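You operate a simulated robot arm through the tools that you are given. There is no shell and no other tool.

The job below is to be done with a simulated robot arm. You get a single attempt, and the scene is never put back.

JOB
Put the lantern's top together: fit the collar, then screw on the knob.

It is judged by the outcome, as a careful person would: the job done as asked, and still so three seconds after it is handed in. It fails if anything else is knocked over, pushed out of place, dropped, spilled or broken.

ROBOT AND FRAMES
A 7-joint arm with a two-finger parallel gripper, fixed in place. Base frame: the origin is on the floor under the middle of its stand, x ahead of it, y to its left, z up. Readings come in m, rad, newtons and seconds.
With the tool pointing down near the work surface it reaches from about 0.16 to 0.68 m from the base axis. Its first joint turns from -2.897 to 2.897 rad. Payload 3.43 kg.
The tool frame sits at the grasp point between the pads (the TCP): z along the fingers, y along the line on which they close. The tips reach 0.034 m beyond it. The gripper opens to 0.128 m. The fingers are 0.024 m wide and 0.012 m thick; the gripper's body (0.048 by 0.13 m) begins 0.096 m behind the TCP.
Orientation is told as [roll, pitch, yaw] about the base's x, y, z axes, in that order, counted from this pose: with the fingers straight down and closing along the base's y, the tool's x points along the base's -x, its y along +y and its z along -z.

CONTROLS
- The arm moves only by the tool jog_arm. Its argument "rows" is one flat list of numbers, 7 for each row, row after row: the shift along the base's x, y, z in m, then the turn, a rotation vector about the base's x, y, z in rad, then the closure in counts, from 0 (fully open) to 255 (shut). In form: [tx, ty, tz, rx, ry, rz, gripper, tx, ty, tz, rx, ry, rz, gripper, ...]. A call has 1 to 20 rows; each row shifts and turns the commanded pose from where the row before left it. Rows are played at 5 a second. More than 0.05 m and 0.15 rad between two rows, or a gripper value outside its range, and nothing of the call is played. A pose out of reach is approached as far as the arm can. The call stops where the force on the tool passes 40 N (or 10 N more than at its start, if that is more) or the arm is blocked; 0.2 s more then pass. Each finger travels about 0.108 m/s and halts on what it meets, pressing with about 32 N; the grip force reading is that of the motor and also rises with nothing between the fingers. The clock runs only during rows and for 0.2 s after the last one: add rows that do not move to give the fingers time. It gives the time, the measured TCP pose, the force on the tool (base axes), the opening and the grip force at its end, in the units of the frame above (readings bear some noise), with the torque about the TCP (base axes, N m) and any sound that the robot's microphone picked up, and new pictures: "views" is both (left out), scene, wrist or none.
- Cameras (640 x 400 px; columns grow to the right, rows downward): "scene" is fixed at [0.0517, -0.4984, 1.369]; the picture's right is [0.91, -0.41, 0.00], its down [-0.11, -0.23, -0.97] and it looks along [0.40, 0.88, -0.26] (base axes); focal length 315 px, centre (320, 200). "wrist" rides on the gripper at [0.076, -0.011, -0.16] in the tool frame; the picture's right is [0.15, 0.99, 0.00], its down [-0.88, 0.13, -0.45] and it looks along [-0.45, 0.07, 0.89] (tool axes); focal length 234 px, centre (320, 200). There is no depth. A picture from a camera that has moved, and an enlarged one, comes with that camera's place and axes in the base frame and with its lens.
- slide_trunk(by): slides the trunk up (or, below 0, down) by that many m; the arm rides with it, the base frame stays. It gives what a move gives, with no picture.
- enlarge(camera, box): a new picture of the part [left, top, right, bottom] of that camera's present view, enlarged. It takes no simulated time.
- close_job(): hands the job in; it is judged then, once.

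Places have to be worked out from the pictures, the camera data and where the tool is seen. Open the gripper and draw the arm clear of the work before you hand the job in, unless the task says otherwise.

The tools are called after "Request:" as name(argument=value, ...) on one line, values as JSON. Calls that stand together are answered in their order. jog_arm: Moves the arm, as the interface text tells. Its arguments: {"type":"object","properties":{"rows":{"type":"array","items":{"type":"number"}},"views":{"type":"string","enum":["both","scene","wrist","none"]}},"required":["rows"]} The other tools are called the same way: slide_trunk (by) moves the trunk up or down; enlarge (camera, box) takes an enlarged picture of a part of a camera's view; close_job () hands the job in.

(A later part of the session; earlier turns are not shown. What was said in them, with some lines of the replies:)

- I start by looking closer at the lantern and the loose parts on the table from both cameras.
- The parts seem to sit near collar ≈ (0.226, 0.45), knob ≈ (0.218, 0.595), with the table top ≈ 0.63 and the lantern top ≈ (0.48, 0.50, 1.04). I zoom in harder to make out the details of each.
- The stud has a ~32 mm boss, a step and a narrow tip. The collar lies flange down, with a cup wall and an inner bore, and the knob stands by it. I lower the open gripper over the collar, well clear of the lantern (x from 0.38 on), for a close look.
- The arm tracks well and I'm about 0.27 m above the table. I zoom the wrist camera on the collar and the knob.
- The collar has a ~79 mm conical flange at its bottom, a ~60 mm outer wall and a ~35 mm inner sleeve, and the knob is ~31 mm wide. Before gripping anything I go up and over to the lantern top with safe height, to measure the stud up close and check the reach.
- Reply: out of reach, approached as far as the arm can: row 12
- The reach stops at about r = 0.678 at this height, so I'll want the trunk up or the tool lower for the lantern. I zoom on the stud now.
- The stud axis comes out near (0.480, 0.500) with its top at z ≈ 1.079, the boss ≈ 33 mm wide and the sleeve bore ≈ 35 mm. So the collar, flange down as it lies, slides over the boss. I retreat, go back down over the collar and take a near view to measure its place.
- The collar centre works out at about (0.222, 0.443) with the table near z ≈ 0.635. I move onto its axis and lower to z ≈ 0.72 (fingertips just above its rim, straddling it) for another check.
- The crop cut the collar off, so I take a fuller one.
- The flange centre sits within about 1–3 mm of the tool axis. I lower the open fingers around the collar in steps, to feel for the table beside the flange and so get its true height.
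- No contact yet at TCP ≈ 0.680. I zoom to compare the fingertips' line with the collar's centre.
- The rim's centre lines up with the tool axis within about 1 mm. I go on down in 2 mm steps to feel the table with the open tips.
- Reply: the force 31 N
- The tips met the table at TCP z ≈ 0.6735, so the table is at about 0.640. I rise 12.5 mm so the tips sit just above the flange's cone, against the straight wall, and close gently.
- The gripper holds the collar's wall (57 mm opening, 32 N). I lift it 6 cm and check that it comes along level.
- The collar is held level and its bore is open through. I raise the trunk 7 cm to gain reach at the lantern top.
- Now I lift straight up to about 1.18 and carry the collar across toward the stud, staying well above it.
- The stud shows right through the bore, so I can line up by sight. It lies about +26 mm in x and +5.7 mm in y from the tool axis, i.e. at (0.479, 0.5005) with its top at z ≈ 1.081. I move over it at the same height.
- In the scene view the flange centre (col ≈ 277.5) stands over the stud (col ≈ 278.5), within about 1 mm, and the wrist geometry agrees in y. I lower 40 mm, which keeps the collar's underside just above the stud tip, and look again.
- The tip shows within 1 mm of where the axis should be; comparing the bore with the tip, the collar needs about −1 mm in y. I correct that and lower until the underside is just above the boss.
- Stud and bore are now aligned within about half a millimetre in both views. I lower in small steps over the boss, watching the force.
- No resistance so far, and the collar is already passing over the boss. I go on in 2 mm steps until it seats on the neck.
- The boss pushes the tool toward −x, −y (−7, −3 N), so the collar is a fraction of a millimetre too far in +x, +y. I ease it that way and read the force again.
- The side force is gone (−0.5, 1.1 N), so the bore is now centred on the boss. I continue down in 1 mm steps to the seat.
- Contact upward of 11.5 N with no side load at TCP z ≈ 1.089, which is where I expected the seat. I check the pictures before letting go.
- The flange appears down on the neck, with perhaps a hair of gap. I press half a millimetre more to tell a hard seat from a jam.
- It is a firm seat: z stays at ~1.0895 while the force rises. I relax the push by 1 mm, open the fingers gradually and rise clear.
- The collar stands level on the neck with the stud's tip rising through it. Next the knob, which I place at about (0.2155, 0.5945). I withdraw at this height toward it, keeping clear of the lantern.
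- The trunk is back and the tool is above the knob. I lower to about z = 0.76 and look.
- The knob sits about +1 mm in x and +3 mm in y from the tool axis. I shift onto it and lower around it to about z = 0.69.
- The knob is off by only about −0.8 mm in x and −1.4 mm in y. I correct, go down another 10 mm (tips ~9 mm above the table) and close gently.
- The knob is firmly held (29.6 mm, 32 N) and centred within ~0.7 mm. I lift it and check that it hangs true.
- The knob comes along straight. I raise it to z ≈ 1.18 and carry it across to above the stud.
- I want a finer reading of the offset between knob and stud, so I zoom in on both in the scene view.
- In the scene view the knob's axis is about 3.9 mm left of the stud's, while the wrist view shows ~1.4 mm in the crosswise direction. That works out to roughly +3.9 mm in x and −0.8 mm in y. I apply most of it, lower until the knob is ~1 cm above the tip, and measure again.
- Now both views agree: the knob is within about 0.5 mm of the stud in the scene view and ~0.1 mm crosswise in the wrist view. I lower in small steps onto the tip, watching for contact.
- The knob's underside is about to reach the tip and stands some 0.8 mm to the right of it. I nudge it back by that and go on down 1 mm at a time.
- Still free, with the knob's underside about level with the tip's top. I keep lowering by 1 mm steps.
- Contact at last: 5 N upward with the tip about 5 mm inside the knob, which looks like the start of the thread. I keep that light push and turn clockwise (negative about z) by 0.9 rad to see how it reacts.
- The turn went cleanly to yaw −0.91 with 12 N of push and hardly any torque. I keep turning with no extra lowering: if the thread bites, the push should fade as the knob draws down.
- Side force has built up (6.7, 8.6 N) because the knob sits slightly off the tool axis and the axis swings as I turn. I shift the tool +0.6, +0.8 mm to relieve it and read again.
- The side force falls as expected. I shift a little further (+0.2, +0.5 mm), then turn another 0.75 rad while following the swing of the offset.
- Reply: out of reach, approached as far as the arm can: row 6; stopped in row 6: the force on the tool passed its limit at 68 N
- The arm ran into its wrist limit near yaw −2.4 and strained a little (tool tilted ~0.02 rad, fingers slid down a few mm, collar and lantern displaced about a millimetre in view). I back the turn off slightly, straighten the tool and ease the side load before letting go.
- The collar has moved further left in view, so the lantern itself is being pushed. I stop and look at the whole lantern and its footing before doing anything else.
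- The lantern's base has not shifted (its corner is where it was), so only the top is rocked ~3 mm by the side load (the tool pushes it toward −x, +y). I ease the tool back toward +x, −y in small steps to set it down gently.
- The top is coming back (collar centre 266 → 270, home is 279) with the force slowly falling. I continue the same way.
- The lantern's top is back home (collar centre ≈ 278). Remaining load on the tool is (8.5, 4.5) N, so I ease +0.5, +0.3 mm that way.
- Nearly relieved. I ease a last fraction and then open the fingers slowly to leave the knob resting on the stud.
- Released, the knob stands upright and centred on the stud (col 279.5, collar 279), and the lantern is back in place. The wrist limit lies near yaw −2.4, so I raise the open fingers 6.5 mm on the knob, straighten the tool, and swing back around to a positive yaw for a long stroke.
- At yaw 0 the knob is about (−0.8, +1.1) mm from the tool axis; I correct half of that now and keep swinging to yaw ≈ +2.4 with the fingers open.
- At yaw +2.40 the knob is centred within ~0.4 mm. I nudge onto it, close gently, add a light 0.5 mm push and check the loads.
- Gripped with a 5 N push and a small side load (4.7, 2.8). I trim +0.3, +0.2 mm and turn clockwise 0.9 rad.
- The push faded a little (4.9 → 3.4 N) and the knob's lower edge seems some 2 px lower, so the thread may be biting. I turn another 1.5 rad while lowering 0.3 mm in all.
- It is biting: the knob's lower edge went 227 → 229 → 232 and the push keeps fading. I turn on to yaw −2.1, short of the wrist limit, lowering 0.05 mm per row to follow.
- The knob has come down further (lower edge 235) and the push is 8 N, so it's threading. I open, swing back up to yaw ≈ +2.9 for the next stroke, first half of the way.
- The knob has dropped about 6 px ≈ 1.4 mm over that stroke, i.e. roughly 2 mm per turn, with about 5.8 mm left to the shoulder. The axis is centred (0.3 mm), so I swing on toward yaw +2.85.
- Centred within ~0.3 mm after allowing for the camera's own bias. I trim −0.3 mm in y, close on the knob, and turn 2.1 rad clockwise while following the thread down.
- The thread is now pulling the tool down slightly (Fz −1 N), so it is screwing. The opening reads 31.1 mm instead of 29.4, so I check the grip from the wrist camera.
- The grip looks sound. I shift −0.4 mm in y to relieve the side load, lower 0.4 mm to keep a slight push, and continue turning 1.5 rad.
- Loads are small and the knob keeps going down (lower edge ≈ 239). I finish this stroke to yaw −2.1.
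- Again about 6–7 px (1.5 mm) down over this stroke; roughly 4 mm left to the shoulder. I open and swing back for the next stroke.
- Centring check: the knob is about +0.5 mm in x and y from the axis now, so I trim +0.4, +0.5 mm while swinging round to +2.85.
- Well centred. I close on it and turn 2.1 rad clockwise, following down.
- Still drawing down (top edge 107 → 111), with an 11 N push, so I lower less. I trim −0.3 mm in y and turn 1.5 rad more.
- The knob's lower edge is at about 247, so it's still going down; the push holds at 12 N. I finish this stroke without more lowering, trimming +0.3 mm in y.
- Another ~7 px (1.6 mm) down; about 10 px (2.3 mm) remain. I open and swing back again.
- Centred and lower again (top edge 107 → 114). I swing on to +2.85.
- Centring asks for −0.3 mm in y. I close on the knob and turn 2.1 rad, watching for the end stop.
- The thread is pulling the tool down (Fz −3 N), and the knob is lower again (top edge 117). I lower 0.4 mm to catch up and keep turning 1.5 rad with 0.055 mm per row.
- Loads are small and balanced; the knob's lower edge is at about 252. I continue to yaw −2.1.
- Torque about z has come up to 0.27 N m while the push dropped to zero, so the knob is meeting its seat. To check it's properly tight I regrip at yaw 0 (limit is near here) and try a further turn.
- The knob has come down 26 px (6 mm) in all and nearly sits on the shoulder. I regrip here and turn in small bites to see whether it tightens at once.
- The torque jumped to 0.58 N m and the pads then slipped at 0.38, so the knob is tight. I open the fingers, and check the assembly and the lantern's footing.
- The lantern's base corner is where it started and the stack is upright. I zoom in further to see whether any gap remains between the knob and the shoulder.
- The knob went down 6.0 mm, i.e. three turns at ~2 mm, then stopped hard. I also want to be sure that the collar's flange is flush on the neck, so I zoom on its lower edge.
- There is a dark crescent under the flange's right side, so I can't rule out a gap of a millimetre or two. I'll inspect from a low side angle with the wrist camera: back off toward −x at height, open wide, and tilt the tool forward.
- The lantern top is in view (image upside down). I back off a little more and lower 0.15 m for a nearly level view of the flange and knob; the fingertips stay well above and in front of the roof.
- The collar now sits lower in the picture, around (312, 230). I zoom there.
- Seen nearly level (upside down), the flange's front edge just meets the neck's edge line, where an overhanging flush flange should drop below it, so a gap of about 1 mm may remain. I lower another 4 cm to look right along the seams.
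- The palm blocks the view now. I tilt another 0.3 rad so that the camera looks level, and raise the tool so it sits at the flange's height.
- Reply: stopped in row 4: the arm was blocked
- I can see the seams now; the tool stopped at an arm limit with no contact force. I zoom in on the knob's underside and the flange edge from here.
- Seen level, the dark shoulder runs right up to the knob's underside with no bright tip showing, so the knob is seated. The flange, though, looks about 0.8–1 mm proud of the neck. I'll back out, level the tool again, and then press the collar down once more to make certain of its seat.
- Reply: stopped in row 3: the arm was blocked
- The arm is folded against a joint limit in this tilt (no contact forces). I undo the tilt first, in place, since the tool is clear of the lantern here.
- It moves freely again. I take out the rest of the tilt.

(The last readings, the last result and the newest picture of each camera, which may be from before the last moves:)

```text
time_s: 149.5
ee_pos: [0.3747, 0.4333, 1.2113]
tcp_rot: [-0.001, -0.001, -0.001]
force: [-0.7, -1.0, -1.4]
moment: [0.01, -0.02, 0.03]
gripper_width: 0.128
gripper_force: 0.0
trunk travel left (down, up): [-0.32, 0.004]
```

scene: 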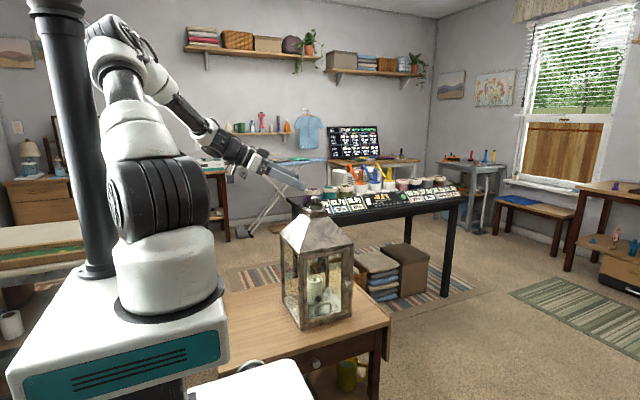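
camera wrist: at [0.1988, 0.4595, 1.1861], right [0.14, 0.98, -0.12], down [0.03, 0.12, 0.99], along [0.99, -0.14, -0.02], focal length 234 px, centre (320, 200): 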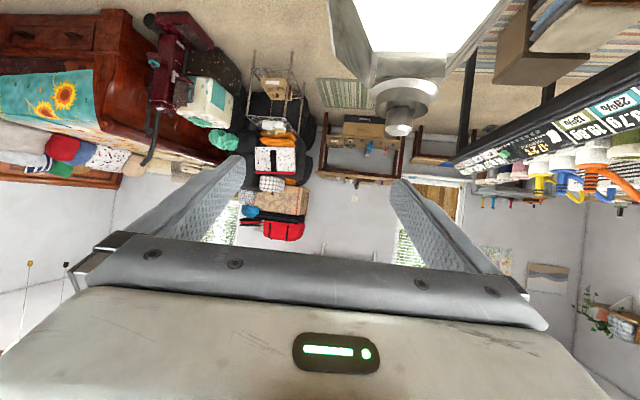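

The tool is level again. I go back over the stud at z ≈ 1.18 and look straight down to centre on the collar.

Request:
jog_arm(rows=[0.0353, 0.0224, -0.01, 0, 0, 0, 0, 0.0353, 0.0224, -0.01, 0, 0, 0, 0, 0.0353, 0.0224, -0.01, 0, 0, 0, 0, 0, 0, 0, 0, 0, 0, 0], views="wrist")

Request:
enlarge(camera="wrist", box=[260, 115, 380, 205])

Request:
enlarge(camera="scene", box=[295, 170, 345, 215])

```text
time_s: 150.5
ee_pos: [0.4811, 0.5012, 1.1808]
tcp_rot: [-0.003, 0.004, -0.001]
force: [0.6, 0.7, -0.2]
moment: [-0.06, 0.0, -0.01]
gripper_width: 0.128
gripper_force: 0.0
trunk travel left (down, up): [-0.32, 0.004]
camera wrist: at [0.405, 0.4906, 1.3397], right [-0.15, 0.99, 0.0], down [0.88, 0.13, 0.45], along [0.45, 0.06, -0.89], focal length 234 px, centre (320, 200)
```

wrist: 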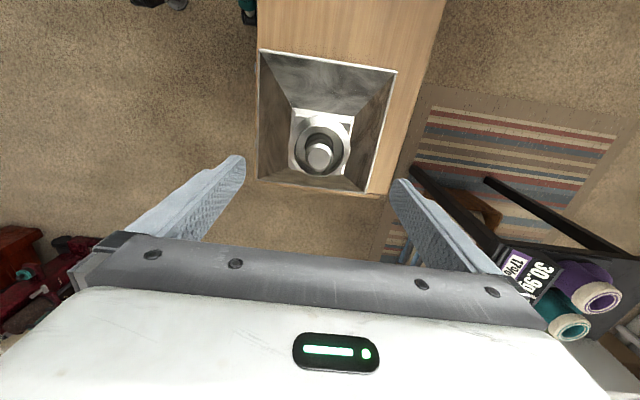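

```text
4.44 times, centred on (320, 160) of wrist
camera zoom: at [0.405, 0.4906, 1.3397], right [-0.15, 0.99, 0.0], down [0.88, 0.13, 0.45], along [0.45, 0.06, -0.89], focal length 1041 px, centre (320, 378)
```

zoom: 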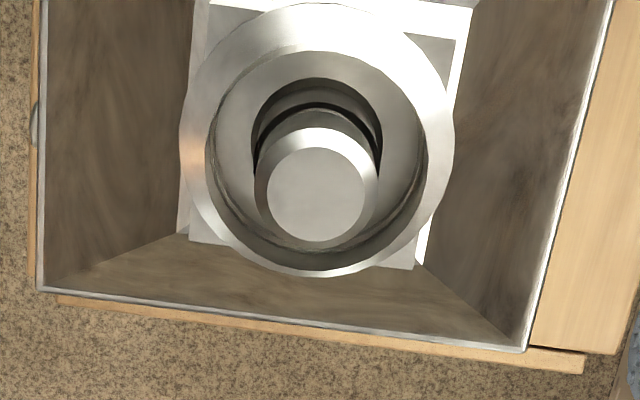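

```text
8.89 times, centred on (320, 192) of scene
camera zoom: at [0.0517, -0.4984, 1.369], right [0.91, -0.41, 0.0], down [-0.11, -0.23, -0.97], along [0.4, 0.88, -0.26], focal length 2800 px, centre (320, 267)
```

zoom: 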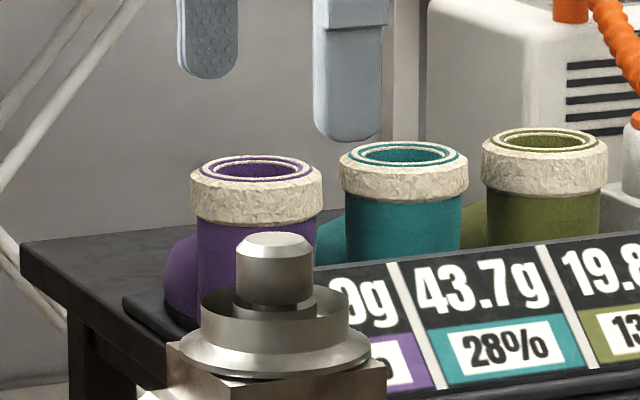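

Everything is in place and the axis is centred within ~0.5 mm. I lower the wide-open fingers around the collar to TCP z ≈ 1.091 (tips just above the flange's cone).

Request:
jog_arm(rows=[0, 0, -0.03, 0, 0, 0, 0, 0, 0, -0.03, 0, 0, 0, 0, 0, 0, -0.02, 0, 0, 0, 0, 0, 0, -0.009, 0, 0, 0, 0, 0, 0, 0, 0, 0, 0, 0], views="wrist")

Request:
enlarge(camera="wrist", box=[220, 110, 420, 235])

Request:
enlarge(camera="scene", box=[300, 185, 340, 220])

```text
time_s: 151.7
ee_pos: [0.4821, 0.5009, 1.0924]
tcp_rot: [0.0, 0.001, -0.002]
force: [0.9, 0.1, 0.8]
moment: [-0.01, 0.0, -0.02]
gripper_width: 0.1278
gripper_force: 0.1
trunk travel left (down, up): [-0.32, 0.004]
camera wrist: at [0.405, 0.4898, 1.2506], right [-0.15, 0.99, 0.0], down [0.88, 0.13, 0.46], along [0.45, 0.07, -0.89], focal length 234 px, centre (320, 200)
```

wrist: 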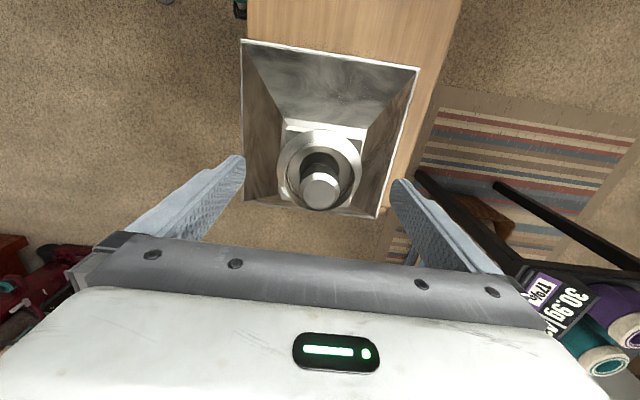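

```text
3.20 times, centred on (320, 172) of wrist
camera zoom: at [0.405, 0.4898, 1.2506], right [-0.15, 0.99, 0.0], down [0.88, 0.13, 0.46], along [0.45, 0.07, -0.89], focal length 749 px, centre (320, 288)
```

zoom: 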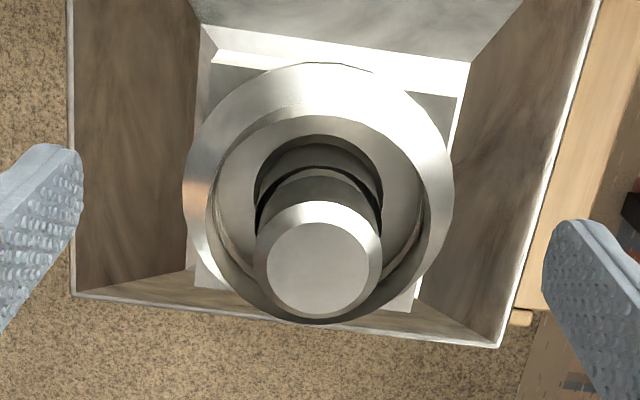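

```text
11.43 times, centred on (320, 202) of scene
camera zoom: at [0.0517, -0.4984, 1.369], right [0.91, -0.41, 0.0], down [-0.11, -0.23, -0.97], along [0.4, 0.88, -0.26], focal length 3600 px, centre (320, 171)
```

zoom: 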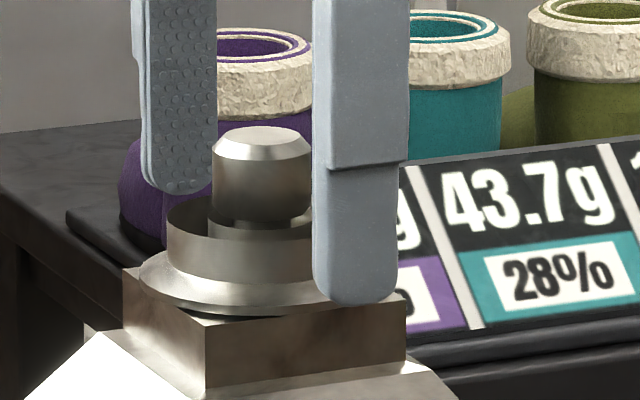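

The fingers straddle the collar evenly. I close on its wall gently.

Request:
jog_arm(rows=[0, 0, 0, 0, 0, 0, 60, 0, 0, 0, 0, 0, 0, 100, 0, 0, 0, 0, 0, 0, 118, 0, 0, 0, 0, 0, 0, 126, 0, 0, 0, 0, 0, 0, 134, 0, 0, 0, 0, 0, 0, 145, 0, 0, 0, 0, 0, 0, 160, 0, 0, 0, 0, 0, 0, 160], views="none")

Request:
enlarge(camera="scene", box=[300, 185, 340, 220])

```text
time_s: 153.5
ee_pos: [0.4813, 0.5008, 1.0926]
tcp_rot: [-0.001, -0.001, -0.002]
force: [0.0, -2.1, 0.2]
moment: [-0.09, 0.02, -0.04]
gripper_width: 0.0568
gripper_force: 32.0
trunk travel left (down, up): [-0.32, 0.004]
```

```text
11.43 times, centred on (320, 202) of scene
camera zoom: at [0.0517, -0.4984, 1.369], right [0.91, -0.41, 0.0], down [-0.11, -0.23, -0.97], along [0.4, 0.88, -0.26], focal length 3600 px, centre (320, 171)
```

zoom: 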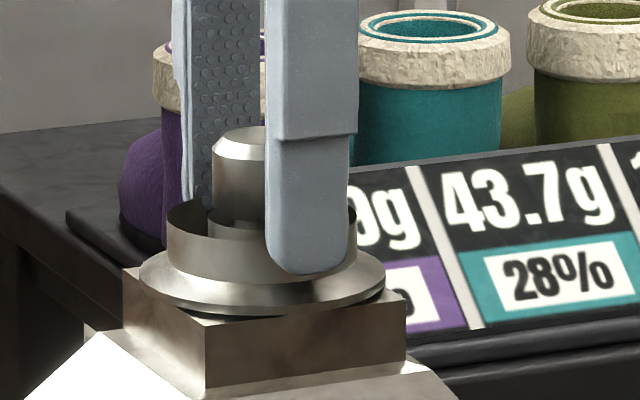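

The collar is gripped with next to no side load. I press it down a millimetre at a time and compare height with force.

Request:
jog_arm(rows=[0, 0, -0.001, 0, 0, 0, 160, 0, 0, 0, 0, 0, 0, 160], views="none")

Request:
jog_arm(rows=[0, 0, -0.001, 0, 0, 0, 160, 0, 0, 0, 0, 0, 0, 160], views="none")

```text
time_s: 154.1
ee_pos: [0.4802, 0.4996, 1.0919]
tcp_rot: [-0.001, -0.002, -0.003]
force: [1.3, -3.4, 4.9]
moment: [-0.21, 0.0, 0.05]
gripper_width: 0.057
gripper_force: 31.2
trunk travel left (down, up): [-0.32, 0.004]
```

```text
time_s: 154.7
ee_pos: [0.4806, 0.5017, 1.0911]
tcp_rot: [0.0, -0.003, -0.002]
force: [3.3, -3.6, 12.5]
moment: [-0.17, -0.01, 0.04]
gripper_width: 0.0569
gripper_force: 32.2
trunk travel left (down, up): [-0.32, 0.004]
```

The force climbs (4.9, 12.5 N) with hardly any travel. I press to about 30 N and twist the collar gently back and forth to rule out a friction hang-up.

Request:
jog_arm(rows=[0, 0, -0.001, 0, 0, 0, 160, 0, 0, -0.0005, 0, 0, 0, 160, 0, 0, 0, 0, 0, 0, 160], views="none")

Request:
jog_arm(rows=[0, 0, 0, 0, 0, 0.06, 160, 0, 0, 0, 0, 0, 0.06, 160, 0, 0, 0, 0, 0, -0.06, 160, 0, 0, 0, 0, 0, -0.06, 160, 0, 0, 0, 0, 0, -0.06, 160, 0, 0, 0, 0, 0, 0.06, 160, 0, 0, 0, 0, 0, 0, 160], views="none")

Request:
enlarge(camera="scene", box=[300, 185, 340, 220])

```text
time_s: 155.5
ee_pos: [0.4814, 0.4996, 1.0918]
tcp_rot: [0.004, -0.004, -0.001]
force: [4.3, -1.3, 26.8]
moment: [-0.04, -0.09, -0.03]
gripper_width: 0.0572
gripper_force: 32.1
trunk travel left (down, up): [-0.32, 0.004]
```

```text
time_s: 157.1
ee_pos: [0.4789, 0.5002, 1.0862]
tcp_rot: [-0.003, 0.003, -0.001]
force: [-3.8, 3.0, -1.7]
moment: [0.2, 0.1, -0.39]
gripper_width: 0.0572
gripper_force: 32.2
trunk travel left (down, up): [-0.32, 0.004]
```

```text
11.43 times, centred on (320, 202) of scene
camera zoom: at [0.0517, -0.4984, 1.369], right [0.91, -0.41, 0.0], down [-0.11, -0.23, -0.97], along [0.4, 0.88, -0.26], focal length 3600 px, centre (320, 171)
```

zoom: 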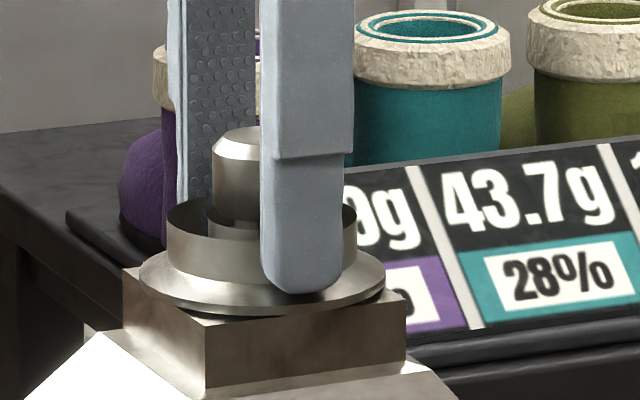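

The fingers slipped down the wall under the twist, while the collar itself did not budge at 27 N; so it is hard on its seat and the thin seam is just how it sits. I open the fingers, rise clear and look again.

Request:
jog_arm(rows=[0, 0, 0, 0, 0, 0, 145, 0, 0, 0, 0, 0, 0, 130, 0, 0, 0, 0, 0, 0, 110, 0, 0, 0, 0, 0, 0, 70, 0, 0, 0, 0, 0, 0, 20, 0, 0, 0, 0, 0, 0, 0, 0, 0, 0.01, 0, 0, 0, 0, 0, 0, 0.03, 0, 0, 0, 0, 0, 0, 0.04, 0, 0, 0, 0, 0, 0, 0.02, 0, 0, 0, 0, 0, 0, 0, 0, 0, 0, 0], views="both")

Request:
enlarge(camera="scene", box=[300, 185, 340, 220])

Request:
enlarge(camera="scene", box=[302, 200, 338, 222])

Request:
enlarge(camera="wrist", box=[260, 115, 380, 205])

```text
time_s: 159.5
ee_pos: [0.4811, 0.4986, 1.1871]
tcp_rot: [-0.002, -0.001, -0.002]
force: [0.0, 0.1, -0.6]
moment: [0.03, 0.04, 0.01]
gripper_width: 0.128
gripper_force: 0.1
trunk travel left (down, up): [-0.32, 0.004]
camera wrist: at [0.4045, 0.4876, 1.346], right [-0.15, 0.99, 0.0], down [0.88, 0.13, 0.46], along [0.45, 0.07, -0.89], focal length 234 px, centre (320, 200)
```

scene: 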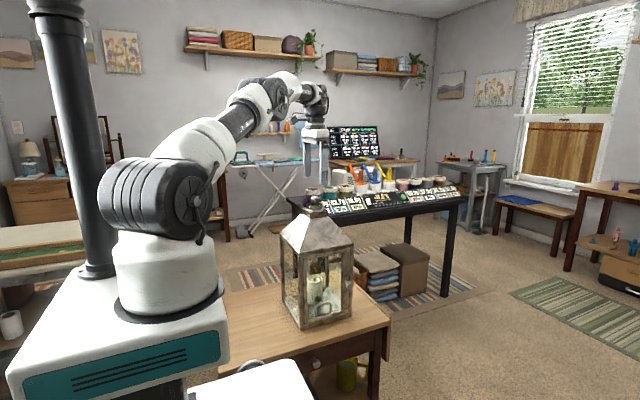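
wrist: 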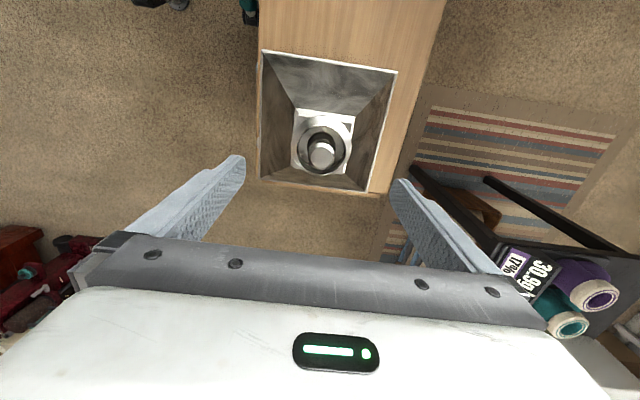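

```text
11.43 times, centred on (320, 202) of scene
camera zoom: at [0.0517, -0.4984, 1.369], right [0.91, -0.41, 0.0], down [-0.11, -0.23, -0.97], along [0.4, 0.88, -0.26], focal length 3600 px, centre (320, 171)
```

zoom: 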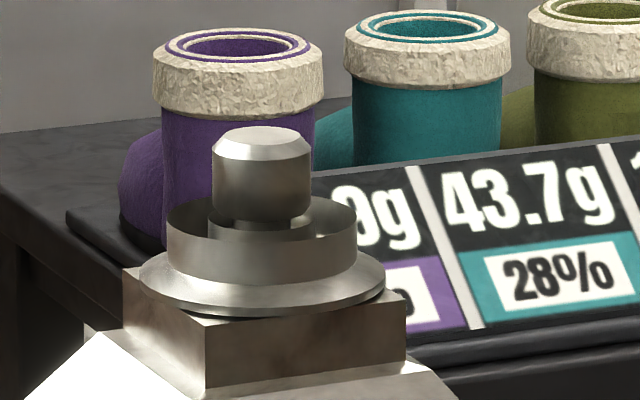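

```text
16.00 times, centred on (320, 211) of scene
camera zoom: at [0.0517, -0.4984, 1.369], right [0.91, -0.41, 0.0], down [-0.11, -0.23, -0.97], along [0.4, 0.88, -0.26], focal length 5040 px, centre (320, 24)
```

zoom: 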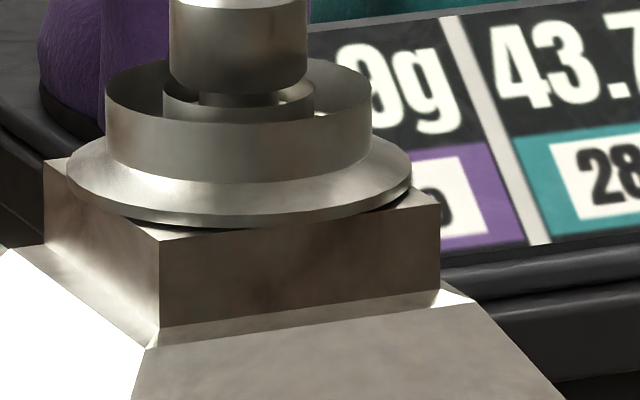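

```text
4.44 times, centred on (320, 160) of wrist
camera zoom: at [0.4045, 0.4876, 1.346], right [-0.15, 0.99, 0.0], down [0.88, 0.13, 0.46], along [0.45, 0.07, -0.89], focal length 1041 px, centre (320, 378)
```

zoom: 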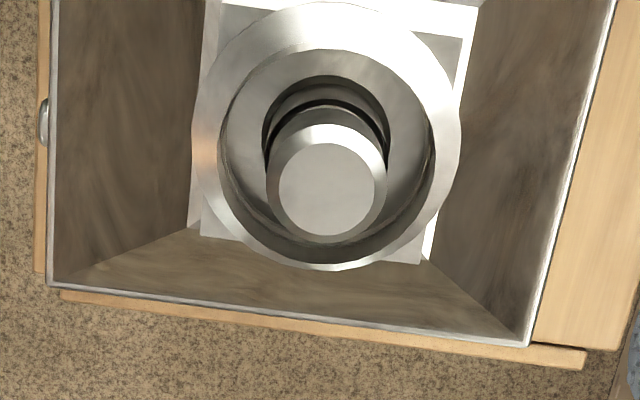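

Collar and knob stand as before, the lantern is where it started and nothing else has moved. I draw the open gripper back, clear of the lantern.

Request:
jog_arm(rows=[-0.03, -0.01, 0.015, 0, 0, 0, 0, -0.04, -0.015, 0.02, 0, 0, 0, 0, -0.045, -0.018, 0.01, 0, 0, 0, 0, -0.045, -0.018, 0, 0, 0, 0, 0, -0.045, -0.018, 0, 0, 0, 0, 0, -0.045, -0.018, 0, 0, 0, 0, 0, 0, 0, 0, 0, 0, 0, 0, 0, 0, 0, 0, 0, 0, 0], views="both")

Request:
enlarge(camera="scene", box=[220, 180, 400, 360])

Request:
enlarge(camera="scene", box=[306, 190, 330, 212])

```text
time_s: 161.3
ee_pos: [0.2299, 0.403, 1.2249]
tcp_rot: [-0.016, 0.009, -0.006]
force: [-0.5, 0.0, 0.1]
moment: [0.02, 0.02, -0.02]
gripper_width: 0.1281
gripper_force: 0.2
trunk travel left (down, up): [-0.32, 0.004]
camera wrist: at [0.1577, 0.3941, 1.3841], right [-0.14, 0.99, -0.01], down [0.89, 0.13, 0.45], along [0.44, 0.05, -0.9], focal length 234 px, centre (320, 200)
```

scene: 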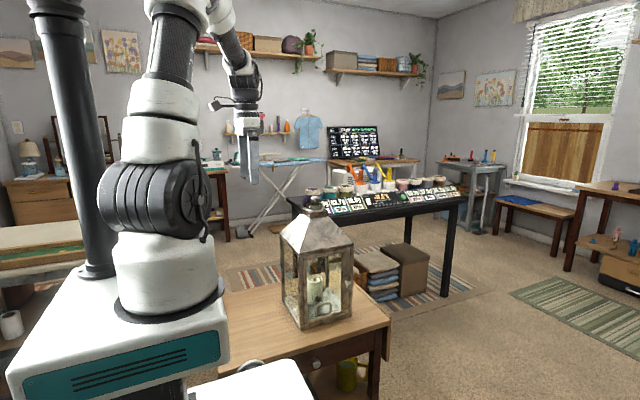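
wrist: 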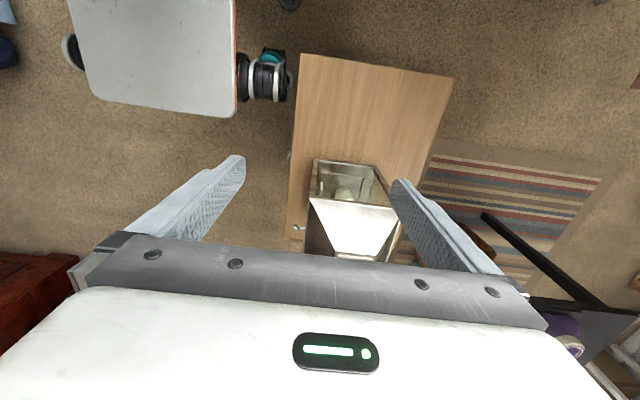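

```text
2.22 times, centred on (310, 270) of scene
camera zoom: at [0.0517, -0.4984, 1.369], right [0.91, -0.41, 0.0], down [-0.11, -0.23, -0.97], along [0.4, 0.88, -0.26], focal length 700 px, centre (342, 44)
```

zoom: 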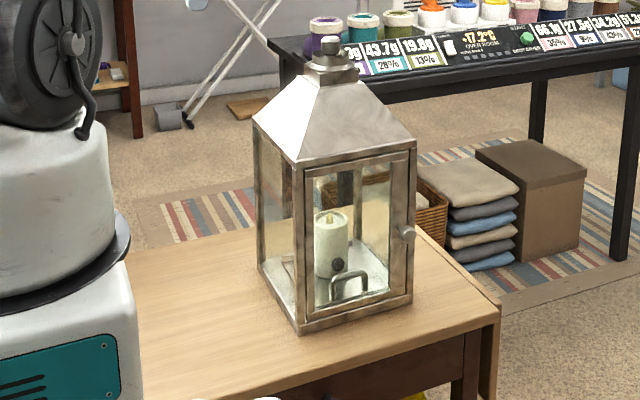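

```text
16.00 times, centred on (318, 201) of scene
camera zoom: at [0.0517, -0.4984, 1.369], right [0.91, -0.41, 0.0], down [-0.11, -0.23, -0.97], along [0.4, 0.88, -0.26], focal length 5040 px, centre (352, 184)
```

zoom: 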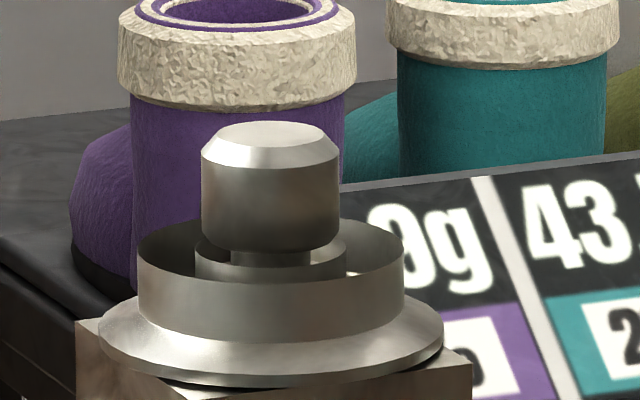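

The lantern stands exactly where it was. The collar is seated flange-down over the boss and the knob is screwed tight on the stud. The gripper is open and clear, so I hand the job in.

Request:
close_job()

```text
The job is handed in.
```

I fitted the collar and screwed the knob tight on the lantern's top, and handed the job in.

- **Collar:** it sits flange-down over the lantern's centre post. When I pressed it with about 27 N and twisted it, it didn't move down any further. From a low angle the flange looked about 1 mm above the surface it rests on. I couldn't close that, and took it as how the part sits.
- **Knob:** it went down about 6 mm, roughly three turns. It then stopped firmly, and the gripper slipped at around 0.4–0.6 N m when I tried to turn it more. Seen level, there was no visible gap under the knob.
- **Lantern:** partway through turning the knob, the wrist reached its joint limit and the force peaked at 68 N. That rocked the lantern's top about 3 mm. I eased it back before letting go, and in the final pictures the lantern is where it started.

I saw nothing else moved, dropped or knocked over. The gripper is open and clear of the lantern.
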